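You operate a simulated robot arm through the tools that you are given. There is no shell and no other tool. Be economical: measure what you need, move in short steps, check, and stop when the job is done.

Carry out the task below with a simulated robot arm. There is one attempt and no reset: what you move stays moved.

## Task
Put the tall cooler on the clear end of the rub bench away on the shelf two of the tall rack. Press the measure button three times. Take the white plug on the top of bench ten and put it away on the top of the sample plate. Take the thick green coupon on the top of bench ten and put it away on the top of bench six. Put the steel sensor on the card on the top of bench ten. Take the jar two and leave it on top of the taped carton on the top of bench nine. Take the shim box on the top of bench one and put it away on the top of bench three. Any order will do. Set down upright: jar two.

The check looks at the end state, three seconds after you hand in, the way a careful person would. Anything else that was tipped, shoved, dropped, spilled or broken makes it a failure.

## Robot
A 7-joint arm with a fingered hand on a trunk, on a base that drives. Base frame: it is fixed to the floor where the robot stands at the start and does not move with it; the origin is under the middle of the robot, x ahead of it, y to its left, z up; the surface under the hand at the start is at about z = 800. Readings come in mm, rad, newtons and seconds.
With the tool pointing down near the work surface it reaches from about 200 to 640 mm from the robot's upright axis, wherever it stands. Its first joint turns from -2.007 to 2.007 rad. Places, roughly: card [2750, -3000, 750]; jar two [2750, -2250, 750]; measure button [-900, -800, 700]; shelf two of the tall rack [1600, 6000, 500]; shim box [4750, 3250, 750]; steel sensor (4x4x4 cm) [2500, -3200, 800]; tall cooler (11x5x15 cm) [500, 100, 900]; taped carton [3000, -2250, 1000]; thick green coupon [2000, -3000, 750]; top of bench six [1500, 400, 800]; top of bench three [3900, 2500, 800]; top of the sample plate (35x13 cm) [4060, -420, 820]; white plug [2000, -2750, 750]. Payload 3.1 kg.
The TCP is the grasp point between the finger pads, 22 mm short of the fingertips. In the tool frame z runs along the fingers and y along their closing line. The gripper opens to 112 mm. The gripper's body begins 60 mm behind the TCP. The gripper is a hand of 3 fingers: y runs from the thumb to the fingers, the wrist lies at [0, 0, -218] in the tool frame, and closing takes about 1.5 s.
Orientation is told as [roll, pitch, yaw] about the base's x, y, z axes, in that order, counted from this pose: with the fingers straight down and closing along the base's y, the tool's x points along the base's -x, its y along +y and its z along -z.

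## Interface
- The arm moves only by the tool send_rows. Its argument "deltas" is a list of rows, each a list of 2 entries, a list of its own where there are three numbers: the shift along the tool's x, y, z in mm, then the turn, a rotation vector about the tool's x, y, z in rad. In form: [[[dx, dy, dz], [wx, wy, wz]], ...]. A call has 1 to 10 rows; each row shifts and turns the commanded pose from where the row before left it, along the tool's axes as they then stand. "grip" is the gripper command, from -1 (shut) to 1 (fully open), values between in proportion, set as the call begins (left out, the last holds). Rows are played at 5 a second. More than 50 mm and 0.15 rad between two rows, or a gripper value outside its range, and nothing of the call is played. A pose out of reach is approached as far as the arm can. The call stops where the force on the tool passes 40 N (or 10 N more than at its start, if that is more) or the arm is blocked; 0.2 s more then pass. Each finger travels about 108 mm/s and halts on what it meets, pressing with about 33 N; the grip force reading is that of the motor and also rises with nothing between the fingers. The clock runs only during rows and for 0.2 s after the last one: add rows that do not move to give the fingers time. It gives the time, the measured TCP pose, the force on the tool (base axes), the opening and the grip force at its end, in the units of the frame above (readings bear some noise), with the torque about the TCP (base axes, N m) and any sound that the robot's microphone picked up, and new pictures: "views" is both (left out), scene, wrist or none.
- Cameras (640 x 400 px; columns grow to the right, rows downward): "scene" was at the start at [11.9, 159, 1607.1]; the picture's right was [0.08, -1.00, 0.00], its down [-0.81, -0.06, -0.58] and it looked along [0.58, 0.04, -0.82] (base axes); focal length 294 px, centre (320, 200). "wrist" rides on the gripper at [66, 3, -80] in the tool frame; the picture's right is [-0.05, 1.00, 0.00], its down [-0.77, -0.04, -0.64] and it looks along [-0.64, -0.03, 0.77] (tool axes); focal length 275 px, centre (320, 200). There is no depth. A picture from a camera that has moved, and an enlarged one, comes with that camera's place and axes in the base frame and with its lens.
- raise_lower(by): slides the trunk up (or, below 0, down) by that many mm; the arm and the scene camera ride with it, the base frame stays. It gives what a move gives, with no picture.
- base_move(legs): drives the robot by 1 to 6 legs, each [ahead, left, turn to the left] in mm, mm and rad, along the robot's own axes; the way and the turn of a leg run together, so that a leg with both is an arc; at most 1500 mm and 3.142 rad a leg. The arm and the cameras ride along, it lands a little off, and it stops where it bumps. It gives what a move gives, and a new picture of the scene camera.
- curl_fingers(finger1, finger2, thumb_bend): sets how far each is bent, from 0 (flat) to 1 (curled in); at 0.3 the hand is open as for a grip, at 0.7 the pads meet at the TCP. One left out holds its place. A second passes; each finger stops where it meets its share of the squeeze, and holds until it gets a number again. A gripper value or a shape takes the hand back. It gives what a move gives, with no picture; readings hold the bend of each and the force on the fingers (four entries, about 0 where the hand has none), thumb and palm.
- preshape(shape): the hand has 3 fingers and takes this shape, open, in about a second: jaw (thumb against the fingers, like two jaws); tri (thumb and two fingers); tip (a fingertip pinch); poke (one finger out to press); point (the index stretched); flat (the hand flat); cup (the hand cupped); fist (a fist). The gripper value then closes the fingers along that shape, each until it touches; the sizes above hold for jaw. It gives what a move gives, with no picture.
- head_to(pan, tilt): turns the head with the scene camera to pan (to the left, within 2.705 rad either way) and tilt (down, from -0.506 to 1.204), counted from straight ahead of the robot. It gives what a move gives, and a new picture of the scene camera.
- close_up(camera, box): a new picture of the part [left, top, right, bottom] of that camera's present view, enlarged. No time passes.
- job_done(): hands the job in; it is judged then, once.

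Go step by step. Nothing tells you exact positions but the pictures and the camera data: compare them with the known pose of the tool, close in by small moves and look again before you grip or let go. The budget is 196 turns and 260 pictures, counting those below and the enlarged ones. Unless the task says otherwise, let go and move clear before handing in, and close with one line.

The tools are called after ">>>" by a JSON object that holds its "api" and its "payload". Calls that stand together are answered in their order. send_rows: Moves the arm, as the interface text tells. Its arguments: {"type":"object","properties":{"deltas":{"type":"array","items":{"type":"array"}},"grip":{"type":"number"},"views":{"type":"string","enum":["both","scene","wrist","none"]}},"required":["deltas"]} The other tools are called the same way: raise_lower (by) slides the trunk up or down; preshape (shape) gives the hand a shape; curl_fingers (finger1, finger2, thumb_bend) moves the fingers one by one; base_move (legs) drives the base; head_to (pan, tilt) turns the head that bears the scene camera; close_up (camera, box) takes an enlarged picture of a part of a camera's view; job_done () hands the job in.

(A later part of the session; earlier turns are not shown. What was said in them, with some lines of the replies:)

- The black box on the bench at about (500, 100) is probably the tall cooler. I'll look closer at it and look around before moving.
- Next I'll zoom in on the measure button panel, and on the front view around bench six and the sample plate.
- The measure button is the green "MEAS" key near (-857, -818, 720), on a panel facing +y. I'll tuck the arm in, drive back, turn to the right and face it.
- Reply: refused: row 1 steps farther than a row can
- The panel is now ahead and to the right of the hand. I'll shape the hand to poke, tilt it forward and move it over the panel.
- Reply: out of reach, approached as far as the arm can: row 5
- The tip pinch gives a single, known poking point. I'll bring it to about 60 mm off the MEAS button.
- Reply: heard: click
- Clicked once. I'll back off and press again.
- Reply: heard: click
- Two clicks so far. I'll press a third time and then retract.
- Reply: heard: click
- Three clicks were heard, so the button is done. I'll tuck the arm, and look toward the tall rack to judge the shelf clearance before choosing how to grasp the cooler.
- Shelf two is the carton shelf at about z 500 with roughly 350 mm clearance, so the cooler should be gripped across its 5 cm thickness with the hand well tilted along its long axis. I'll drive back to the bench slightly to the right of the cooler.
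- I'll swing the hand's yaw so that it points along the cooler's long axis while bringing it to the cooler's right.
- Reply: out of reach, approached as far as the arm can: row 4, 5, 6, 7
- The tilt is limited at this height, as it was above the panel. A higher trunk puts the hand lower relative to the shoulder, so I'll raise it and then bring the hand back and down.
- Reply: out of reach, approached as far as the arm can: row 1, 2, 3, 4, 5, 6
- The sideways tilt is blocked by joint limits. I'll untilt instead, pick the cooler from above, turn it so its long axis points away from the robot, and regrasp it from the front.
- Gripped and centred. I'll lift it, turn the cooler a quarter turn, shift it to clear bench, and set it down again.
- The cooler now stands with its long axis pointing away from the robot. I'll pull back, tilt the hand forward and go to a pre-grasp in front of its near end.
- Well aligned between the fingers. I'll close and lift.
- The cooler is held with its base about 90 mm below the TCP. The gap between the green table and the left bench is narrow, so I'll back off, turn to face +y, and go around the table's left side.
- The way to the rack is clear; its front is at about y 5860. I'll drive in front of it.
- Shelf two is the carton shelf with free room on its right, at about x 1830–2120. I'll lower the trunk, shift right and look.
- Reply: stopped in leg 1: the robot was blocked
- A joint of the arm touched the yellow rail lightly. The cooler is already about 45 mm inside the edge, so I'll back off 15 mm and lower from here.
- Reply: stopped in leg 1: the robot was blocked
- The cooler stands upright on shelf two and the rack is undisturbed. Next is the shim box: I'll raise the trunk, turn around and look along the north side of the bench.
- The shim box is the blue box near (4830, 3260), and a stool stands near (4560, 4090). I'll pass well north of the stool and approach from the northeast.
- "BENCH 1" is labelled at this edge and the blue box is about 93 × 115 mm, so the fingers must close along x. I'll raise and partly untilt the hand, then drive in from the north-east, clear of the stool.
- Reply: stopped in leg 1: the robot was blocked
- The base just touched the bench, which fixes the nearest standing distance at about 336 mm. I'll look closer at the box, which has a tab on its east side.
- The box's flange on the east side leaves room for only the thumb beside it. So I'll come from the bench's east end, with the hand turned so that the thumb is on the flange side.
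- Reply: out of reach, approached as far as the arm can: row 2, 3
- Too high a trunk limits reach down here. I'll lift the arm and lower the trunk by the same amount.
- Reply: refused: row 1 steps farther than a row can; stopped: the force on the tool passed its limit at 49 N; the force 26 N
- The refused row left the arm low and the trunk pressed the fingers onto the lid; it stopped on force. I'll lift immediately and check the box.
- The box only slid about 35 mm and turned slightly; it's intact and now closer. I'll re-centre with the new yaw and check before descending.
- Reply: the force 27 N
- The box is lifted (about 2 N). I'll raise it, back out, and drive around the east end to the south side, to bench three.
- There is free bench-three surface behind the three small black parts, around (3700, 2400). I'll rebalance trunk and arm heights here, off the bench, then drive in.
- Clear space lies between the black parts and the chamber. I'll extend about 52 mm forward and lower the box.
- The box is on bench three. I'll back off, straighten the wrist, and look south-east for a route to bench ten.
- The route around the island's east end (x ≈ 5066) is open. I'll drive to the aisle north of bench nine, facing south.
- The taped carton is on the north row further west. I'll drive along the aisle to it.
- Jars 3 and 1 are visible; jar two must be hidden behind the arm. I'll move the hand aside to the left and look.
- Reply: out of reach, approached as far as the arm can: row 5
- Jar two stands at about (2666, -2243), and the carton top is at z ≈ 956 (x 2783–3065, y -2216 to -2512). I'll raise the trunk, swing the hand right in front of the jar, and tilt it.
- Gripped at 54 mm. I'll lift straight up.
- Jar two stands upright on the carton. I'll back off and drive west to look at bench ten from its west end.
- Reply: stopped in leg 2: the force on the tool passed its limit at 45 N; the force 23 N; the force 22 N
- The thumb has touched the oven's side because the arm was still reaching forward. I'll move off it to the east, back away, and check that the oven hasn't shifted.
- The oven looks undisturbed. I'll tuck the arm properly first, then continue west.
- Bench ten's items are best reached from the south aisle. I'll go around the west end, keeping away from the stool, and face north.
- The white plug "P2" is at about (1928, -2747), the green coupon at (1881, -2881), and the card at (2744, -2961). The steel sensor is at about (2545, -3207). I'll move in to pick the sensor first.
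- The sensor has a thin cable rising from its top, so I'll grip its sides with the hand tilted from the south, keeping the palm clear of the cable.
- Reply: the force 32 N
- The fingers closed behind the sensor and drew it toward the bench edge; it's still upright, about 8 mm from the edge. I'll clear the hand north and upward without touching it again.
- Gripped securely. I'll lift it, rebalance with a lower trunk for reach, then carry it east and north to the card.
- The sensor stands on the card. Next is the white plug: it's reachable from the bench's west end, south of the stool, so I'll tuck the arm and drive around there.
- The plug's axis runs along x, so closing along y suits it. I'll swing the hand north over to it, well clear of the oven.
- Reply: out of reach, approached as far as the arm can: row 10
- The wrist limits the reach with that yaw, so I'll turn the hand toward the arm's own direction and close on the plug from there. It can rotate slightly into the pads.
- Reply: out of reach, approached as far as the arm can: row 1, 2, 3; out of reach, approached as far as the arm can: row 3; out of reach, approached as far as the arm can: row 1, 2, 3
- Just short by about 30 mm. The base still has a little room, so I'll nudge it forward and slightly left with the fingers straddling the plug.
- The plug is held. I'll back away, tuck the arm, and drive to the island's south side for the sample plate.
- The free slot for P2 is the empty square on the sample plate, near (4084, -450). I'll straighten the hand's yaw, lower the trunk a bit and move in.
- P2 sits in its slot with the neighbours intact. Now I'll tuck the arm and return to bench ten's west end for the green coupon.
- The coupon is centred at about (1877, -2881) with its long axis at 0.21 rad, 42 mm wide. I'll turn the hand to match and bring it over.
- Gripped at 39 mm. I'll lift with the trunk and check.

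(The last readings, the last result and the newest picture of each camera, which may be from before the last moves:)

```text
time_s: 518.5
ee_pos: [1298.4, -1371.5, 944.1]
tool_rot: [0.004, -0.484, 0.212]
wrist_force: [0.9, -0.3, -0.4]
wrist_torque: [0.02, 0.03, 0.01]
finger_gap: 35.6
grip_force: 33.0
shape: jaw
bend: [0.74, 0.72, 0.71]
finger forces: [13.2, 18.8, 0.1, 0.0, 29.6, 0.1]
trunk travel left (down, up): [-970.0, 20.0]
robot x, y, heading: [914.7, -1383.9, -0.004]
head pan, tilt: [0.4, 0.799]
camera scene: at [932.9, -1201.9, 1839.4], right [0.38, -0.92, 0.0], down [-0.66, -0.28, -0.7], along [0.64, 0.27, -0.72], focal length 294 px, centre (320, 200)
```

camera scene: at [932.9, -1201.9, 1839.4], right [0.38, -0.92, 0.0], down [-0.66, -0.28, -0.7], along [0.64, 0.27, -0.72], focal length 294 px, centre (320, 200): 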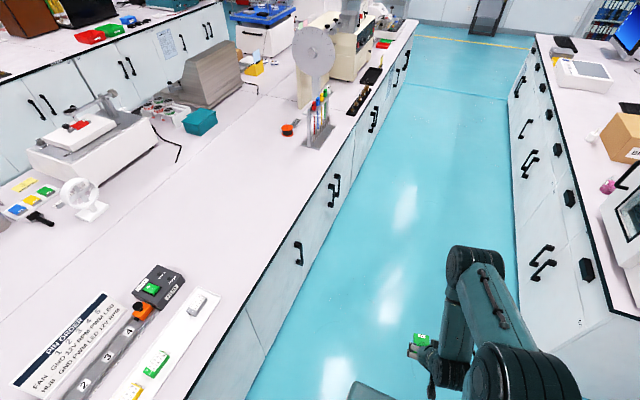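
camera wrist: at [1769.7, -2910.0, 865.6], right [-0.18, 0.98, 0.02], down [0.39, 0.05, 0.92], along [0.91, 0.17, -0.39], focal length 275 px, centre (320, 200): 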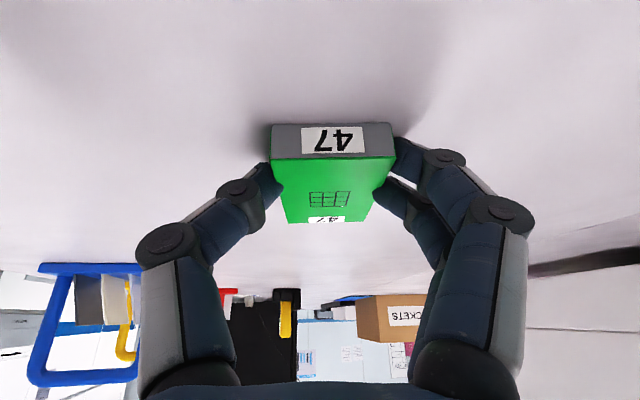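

>>> {"api": "base_move", "payload": {"legs": [[1500, 0, 0], [1500, 0, 0], [1500, 0, 0], [220, 0, 0], [0, 0, 1.574], [1400, 0, 0]]}}

```text
time_s: 551.7
ee_pos: [5584.2, 396.1, 945.5]
tool_rot: [0.002, -0.483, 1.795]
wrist_force: [0.6, -0.7, -0.7]
wrist_torque: [0.01, -0.04, 0.0]
finger_gap: 35.8
grip_force: 33.1
shape: jaw
bend: [0.74, 0.72, 0.71]
finger forces: [13.1, 18.4, 0.1, 0.0, 29.4, 0.1]
trunk travel left (down, up): [-970.0, 20.0]
robot x, y, heading: [5598.3, 12.7, 1.58]
head pan, tilt: [0.4, 0.799]
camera scene: at [5418.0, 29.8, 1839.4], right [0.92, 0.39, 0.0], down [0.28, -0.66, -0.7], along [-0.27, 0.64, -0.72], focal length 294 px, centre (320, 200)
```

scene: 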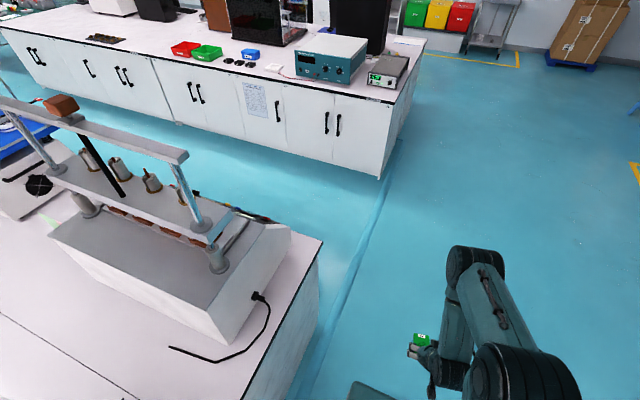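

>>> {"api": "base_move", "payload": {"legs": [[1330, 0, 0], [0, 0, 1.56], [1500, 0, 0], [1500, 0, 0], [1500, 0, 0]]}}

```text
time_s: 583.4
ee_pos: [660.9, 1298.2, 945.6]
tool_rot: [0.003, -0.483, -2.909]
wrist_force: [0.1, 0.8, -1.0]
wrist_torque: [0.01, 0.02, -0.02]
finger_gap: 35.8
grip_force: 32.2
shape: jaw
bend: [0.74, 0.72, 0.71]
finger forces: [13.0, 18.1, 0.0, 0.0, 29.3, 0.1]
trunk travel left (down, up): [-970.0, 20.0]
robot x, y, heading: [1045.6, 1322.2, -3.126]
head pan, tilt: [0.4, 0.799]
camera scene: at [1029.4, 1136.8, 1839.4], right [-0.4, 0.92, 0.0], down [0.66, 0.29, -0.7], along [-0.64, -0.28, -0.72], focal length 294 px, centre (320, 200)
```

scene: 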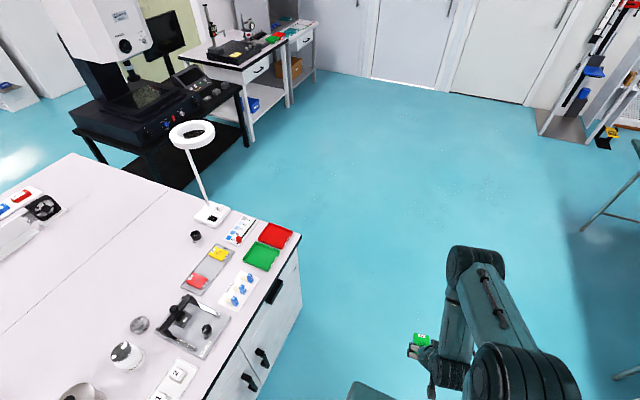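

>>> {"api": "base_move", "payload": {"legs": [[1345, 0, 0], [0, 0, 1.563], [0, 0, 1.563], [0, -1270, 0]]}}

>>> {"api": "head_to", "payload": {"pan": 0.0, "tilt": 0.8}}

```text
time_s: 603.9
ee_pos: [118.3, 64.4, 945.2]
tool_rot: [0.003, -0.484, 0.248]
wrist_force: [-0.2, 0.0, -0.5]
wrist_torque: [0.0, 0.02, -0.04]
finger_gap: 35.7
grip_force: 33.3
shape: jaw
bend: [0.74, 0.72, 0.71]
finger forces: [12.9, 17.8, 0.1, 0.0, 29.1, 0.1]
trunk travel left (down, up): [-970.0, 20.0]
robot x, y, heading: [-259.1, 33.3, 0.028]
head pan, tilt: [0.4, 0.799]
camera scene: at [-251.9, 221.6, 1839.3], right [0.42, -0.91, 0.0], down [-0.65, -0.3, -0.7], along [0.63, 0.29, -0.72], focal length 294 px, centre (320, 200)
```

scene: 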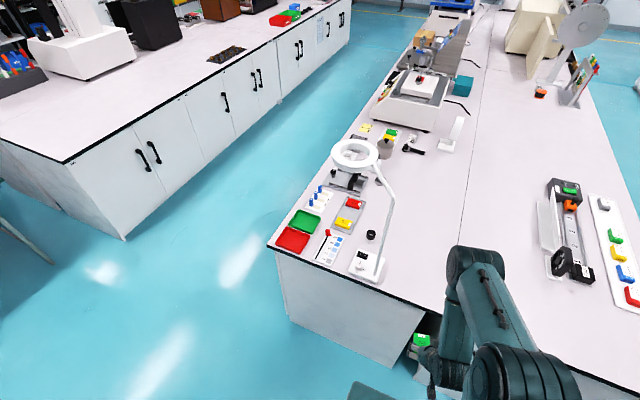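

```text
time_s: 604.7
ee_pos: [120.1, 64.0, 945.4]
tool_rot: [0.003, -0.484, 0.247]
wrist_force: [-0.5, -1.2, -0.1]
wrist_torque: [-0.02, 0.02, 0.01]
finger_gap: 35.6
grip_force: 32.8
shape: jaw
bend: [0.74, 0.72, 0.71]
finger forces: [13.0, 17.7, 0.1, 0.1, 29.2, 0.0]
trunk travel left (down, up): [-970.0, 20.0]
robot x, y, heading: [-258.5, 32.5, 0.026]
head pan, tilt: [0.0, 0.799]
camera scene: at [-244.7, 190.5, 1839.3], right [0.03, -1.0, 0.0], down [-0.72, -0.02, -0.7], along [0.7, 0.02, -0.72], focal length 294 px, centre (320, 200)
```

scene: 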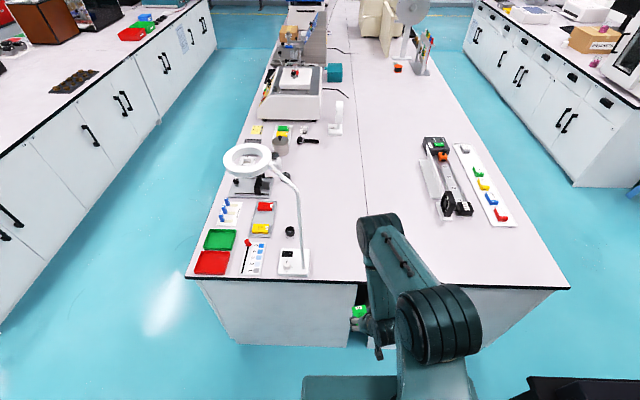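

The clear end of bench six lies between the lamp and the seam. I'll drive in and extend to about (560, 130).

>>> {"api": "base_move", "payload": {"legs": [[238, 0, -0.02]]}}

>>> {"api": "raise_lower", "payload": {"by": -70}}

>>> {"api": "send_rows", "payload": {"deltas": [[[-32, 5, 17], [0, 0, 0]], [[-32, 5, 17], [0, 0, 0]], [[-32, 5, 17], [0, 0, 0]], [[-32, 5, 17], [0, 0, 0]], [[-32, 5, 17], [0, 0, 0]]], "views": "both"}}

```text
time_s: 606.5
ee_pos: [358.0, 61.9, 945.7]
tool_rot: [0.002, -0.483, 0.226]
wrist_force: [0.8, 0.0, 0.1]
wrist_torque: [-0.01, 0.03, 0.01]
finger_gap: 35.6
grip_force: 32.8
shape: jaw
bend: [0.74, 0.72, 0.71]
finger forces: [13.0, 17.7, 0.0, 0.0, 29.1, 0.1]
trunk travel left (down, up): [-970.0, 20.0]
robot x, y, heading: [-21.2, 37.4, 0.008]
head pan, tilt: [0.0, 0.799]
camera scene: at [-3.5, 194.5, 1839.4], right [0.01, -1.0, 0.0], down [-0.72, -0.01, -0.7], along [0.7, 0.01, -0.72], focal length 294 px, centre (320, 200)
```

scene: 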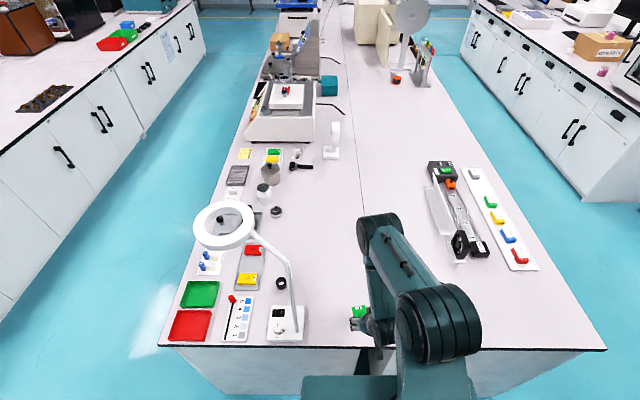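

```text
time_s: 607.6
ee_pos: [359.3, 60.6, 875.1]
tool_rot: [0.002, -0.482, 0.226]
wrist_force: [0.5, -0.4, 1.1]
wrist_torque: [0.01, 0.0, 0.02]
finger_gap: 35.4
grip_force: 33.3
shape: jaw
bend: [0.74, 0.72, 0.71]
finger forces: [13.0, 17.7, 0.0, 0.0, 29.2, 0.0]
trunk travel left (down, up): [-900.0, 90.0]
robot x, y, heading: [-23.2, 39.2, 0.013]
head pan, tilt: [0.0, 0.799]
```

```text
time_s: 608.8
ee_pos: [530.6, 129.8, 873.6]
tool_rot: [0.001, -0.482, 0.226]
wrist_force: [-0.6, 0.1, -0.3]
wrist_torque: [0.0, -0.04, -0.01]
finger_gap: 35.5
grip_force: 32.6
shape: jaw
bend: [0.74, 0.72, 0.71]
finger forces: [13.6, 18.7, 0.0, 0.0, 28.9, 0.1]
trunk travel left (down, up): [-900.0, 90.0]
robot x, y, heading: [-20.7, 40.5, 0.011]
head pan, tilt: [0.0, 0.799]
camera scene: at [-2.1, 195.1, 1769.3], right [0.01, -1.0, 0.0], down [-0.72, -0.01, -0.7], along [0.7, 0.01, -0.72], focal length 294 px, centre (320, 200)
camera wrist: at [436.1, 109.6, 914.5], right [-0.19, 0.98, 0.02], down [0.39, 0.05, 0.92], along [0.9, 0.18, -0.39], focal length 275 px, centre (320, 200)
```

scene: 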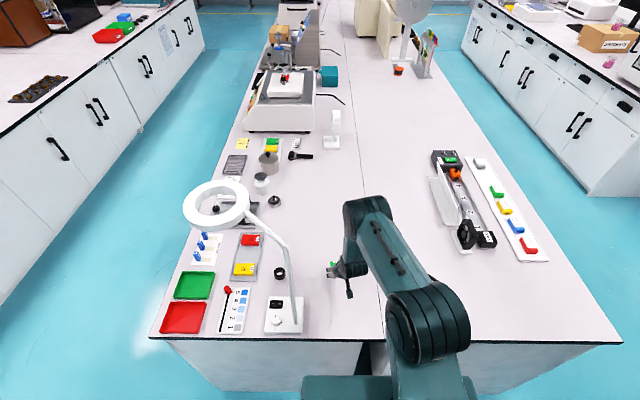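
wrist: 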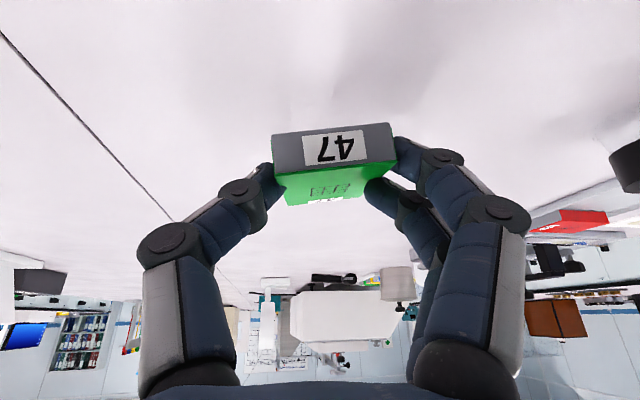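

The coupon has drooped in pitch by about 0.25 rad in the grip. I'll tilt the hand to level it, then lower it until it touches.

>>> {"api": "send_rows", "payload": {"deltas": [[[0, 0, 0], [0, -0.12, 0]], [[0, 0, 0], [0, -0.12, 0]], [[12, 0, 16], [0, 0, 0]], [[6, 0, 8], [0, 0, 0]]], "views": "wrist"}}

```text
time_s: 609.8
ee_pos: [530.5, 127.5, 845.2]
tool_rot: [0.005, -0.722, 0.227]
wrist_force: [0.5, -0.1, -1.0]
wrist_torque: [-0.03, 0.0, -0.06]
finger_gap: 35.4
grip_force: 32.7
shape: jaw
bend: [0.74, 0.72, 0.71]
finger forces: [14.1, 17.3, 0.1, 0.0, 28.6, 0.0]
trunk travel left (down, up): [-900.0, 90.0]
robot x, y, heading: [-25.1, 41.5, 0.007]
head pan, tilt: [0.0, 0.799]
camera wrist: at [430.4, 106.7, 861.0], right [-0.19, 0.98, 0.03], down [0.16, 0.0, 0.99], along [0.97, 0.2, -0.16], focal length 275 px, centre (320, 200)
```

wrist: 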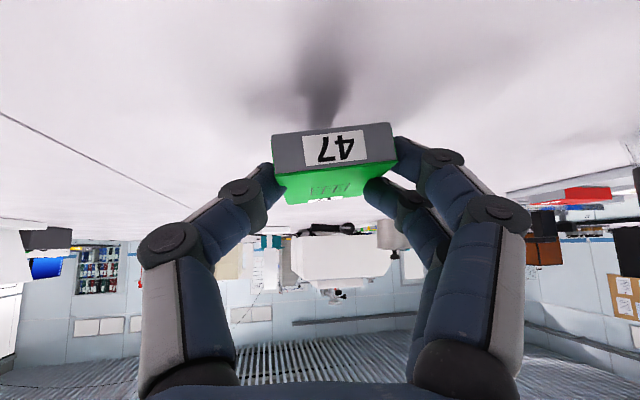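

>>> {"api": "send_rows", "payload": {"deltas": [[[6.6, 0, 7.5], [0, 0, 0]], [[3.3, 0, 3.8], [0, 0, 0]], [[2, 0, 2.3], [0, 0, 0]], [[1.3, 0, 1.5], [0, 0, 0]], [[0, 0, 0], [0, 0, 0]]], "views": "wrist"}}

```text
time_s: 611.0
ee_pos: [531.9, 127.0, 827.1]
tool_rot: [0.003, -0.728, 0.226]
wrist_force: [1.8, -1.1, 15.0]
wrist_torque: [0.37, -0.12, -0.09]
finger_gap: 35.7
grip_force: 33.3
shape: jaw
bend: [0.74, 0.72, 0.71]
finger forces: [12.9, 22.5, 0.0, 0.1, 30.7, 0.0]
trunk travel left (down, up): [-900.0, 90.0]
robot x, y, heading: [-24.4, 41.4, 0.012]
head pan, tilt: [0.0, 0.799]
camera wrist: at [430.6, 106.6, 842.7], right [-0.19, 0.98, 0.03], down [0.16, 0.0, 0.99], along [0.97, 0.19, -0.15], focal length 275 px, centre (320, 200)
```

wrist: 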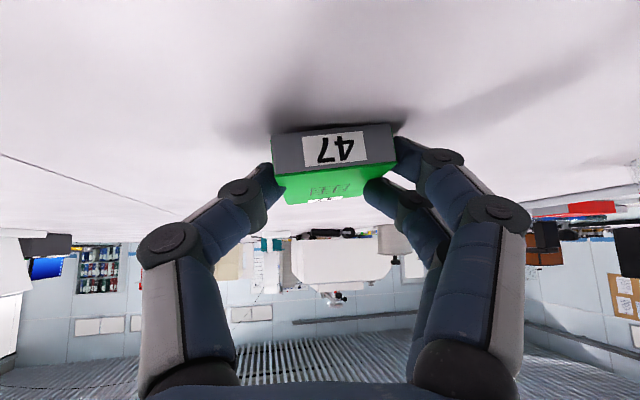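

>>> {"api": "send_rows", "payload": {"deltas": [[[-0.7, 0, -0.8], [0, 0, 0]], [[0, 0, 0], [0, 0, 0]], [[0, 0, 0], [0, 0, 0]], [[0, 0, 0], [0, 0, 0]], [[0, 0, -12], [0, 0, 0]], [[-13, 0, -32], [0, 0, 0]], [[-20, 0, -40], [0, 0, 0]], [[-20, 0, -40], [0, 0, 0]]], "grip": 0.2, "views": "both"}}

```text
time_s: 612.8
ee_pos: [489.5, 116.3, 956.0]
tool_rot: [0.002, -0.722, 0.227]
wrist_force: [0.2, -0.3, 0.4]
wrist_torque: [-0.01, 0.02, 0.0]
finger_gap: 67.0
grip_force: 0.0
shape: jaw
bend: [0.71, 0.71, 0.71]
finger forces: [0.0, 0.0, 0.0, 0.1, 0.1, 0.0]
trunk travel left (down, up): [-900.0, 90.0]
robot x, y, heading: [-22.7, 39.1, 0.008]
head pan, tilt: [0.0, 0.799]
camera scene: at [-4.0, 194.0, 1769.4], right [0.01, -1.0, 0.0], down [-0.72, -0.01, -0.7], along [0.7, 0.01, -0.72], focal length 294 px, centre (320, 200)
camera wrist: at [387.8, 95.4, 971.4], right [-0.19, 0.98, 0.03], down [0.16, 0.0, 0.99], along [0.97, 0.19, -0.16], focal length 275 px, centre (320, 200)
```

scene: 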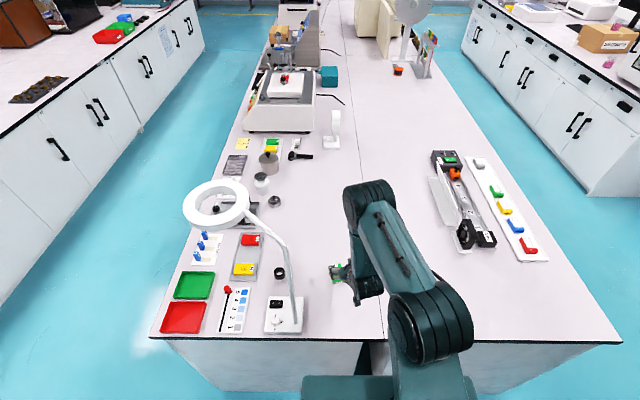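
wrist: 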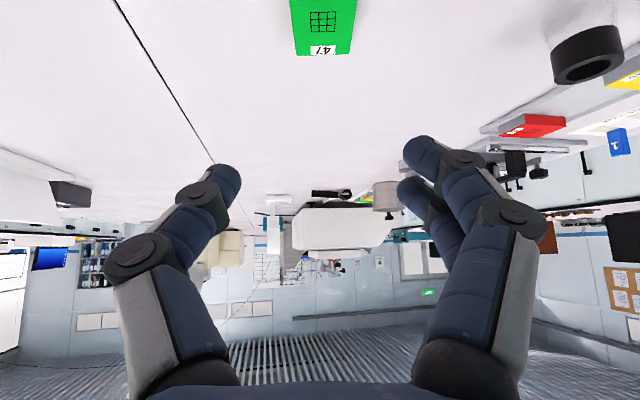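

The coupon lies flat on bench six. I'll back away and check the view once before handing in.

>>> {"api": "base_move", "payload": {"legs": [[-450, 0, 0]]}}

>>> {"api": "close_up", "payload": {"camera": "scene", "box": [180, 180, 500, 380]}}

```text
time_s: 615.5
ee_pos: [48.6, 111.3, 953.6]
tool_rot: [0.002, -0.721, 0.221]
wrist_force: [0.5, -0.4, 0.3]
wrist_torque: [-0.01, -0.01, -0.01]
finger_gap: 66.8
grip_force: 0.1
shape: jaw
bend: [0.71, 0.71, 0.71]
finger forces: [0.1, 0.1, 0.0, 0.0, 0.0, 0.0]
trunk travel left (down, up): [-900.0, 90.0]
robot x, y, heading: [-463.8, 38.9, 0.006]
head pan, tilt: [0.0, 0.799]
camera scene: at [-443.4, 191.6, 1769.4], right [0.0, -1.0, 0.0], down [-0.72, 0.0, -0.7], along [0.7, 0.0, -0.72], focal length 294 px, centre (320, 200)
```

scene: 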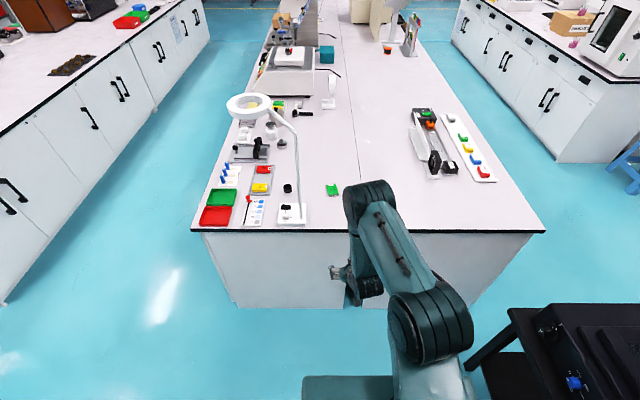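

```text
2.00 times, centred on (340, 280) of scene
camera zoom: at [-443.4, 191.6, 1769.4], right [0.0, -1.0, 0.0], down [-0.72, 0.0, -0.7], along [0.7, 0.0, -0.72], focal length 588 px, centre (280, 40)
```

zoom: 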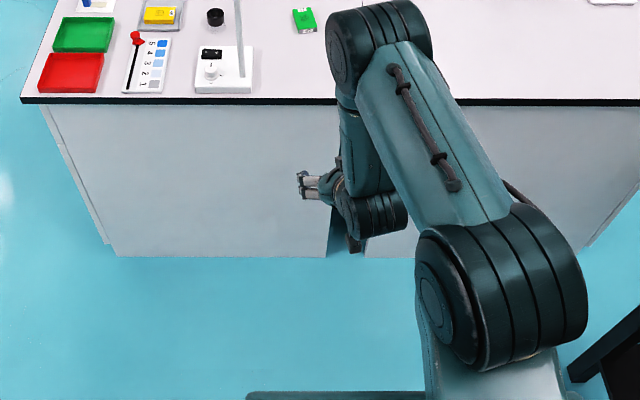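

All seven jobs are finished, and the hand is empty and clear of everything, so I'm handing in now.

>>> {"api": "job_done", "payload": {}}

```text
The job is handed in.
```

I finished all seven tasks and handed the job in; the check's result isn't shown to me. Two contacts to know about: the thumb bumped the oven's side at about 45 N and the forearm brushed the rack's yellow rail, and nothing looked moved in the pictures.
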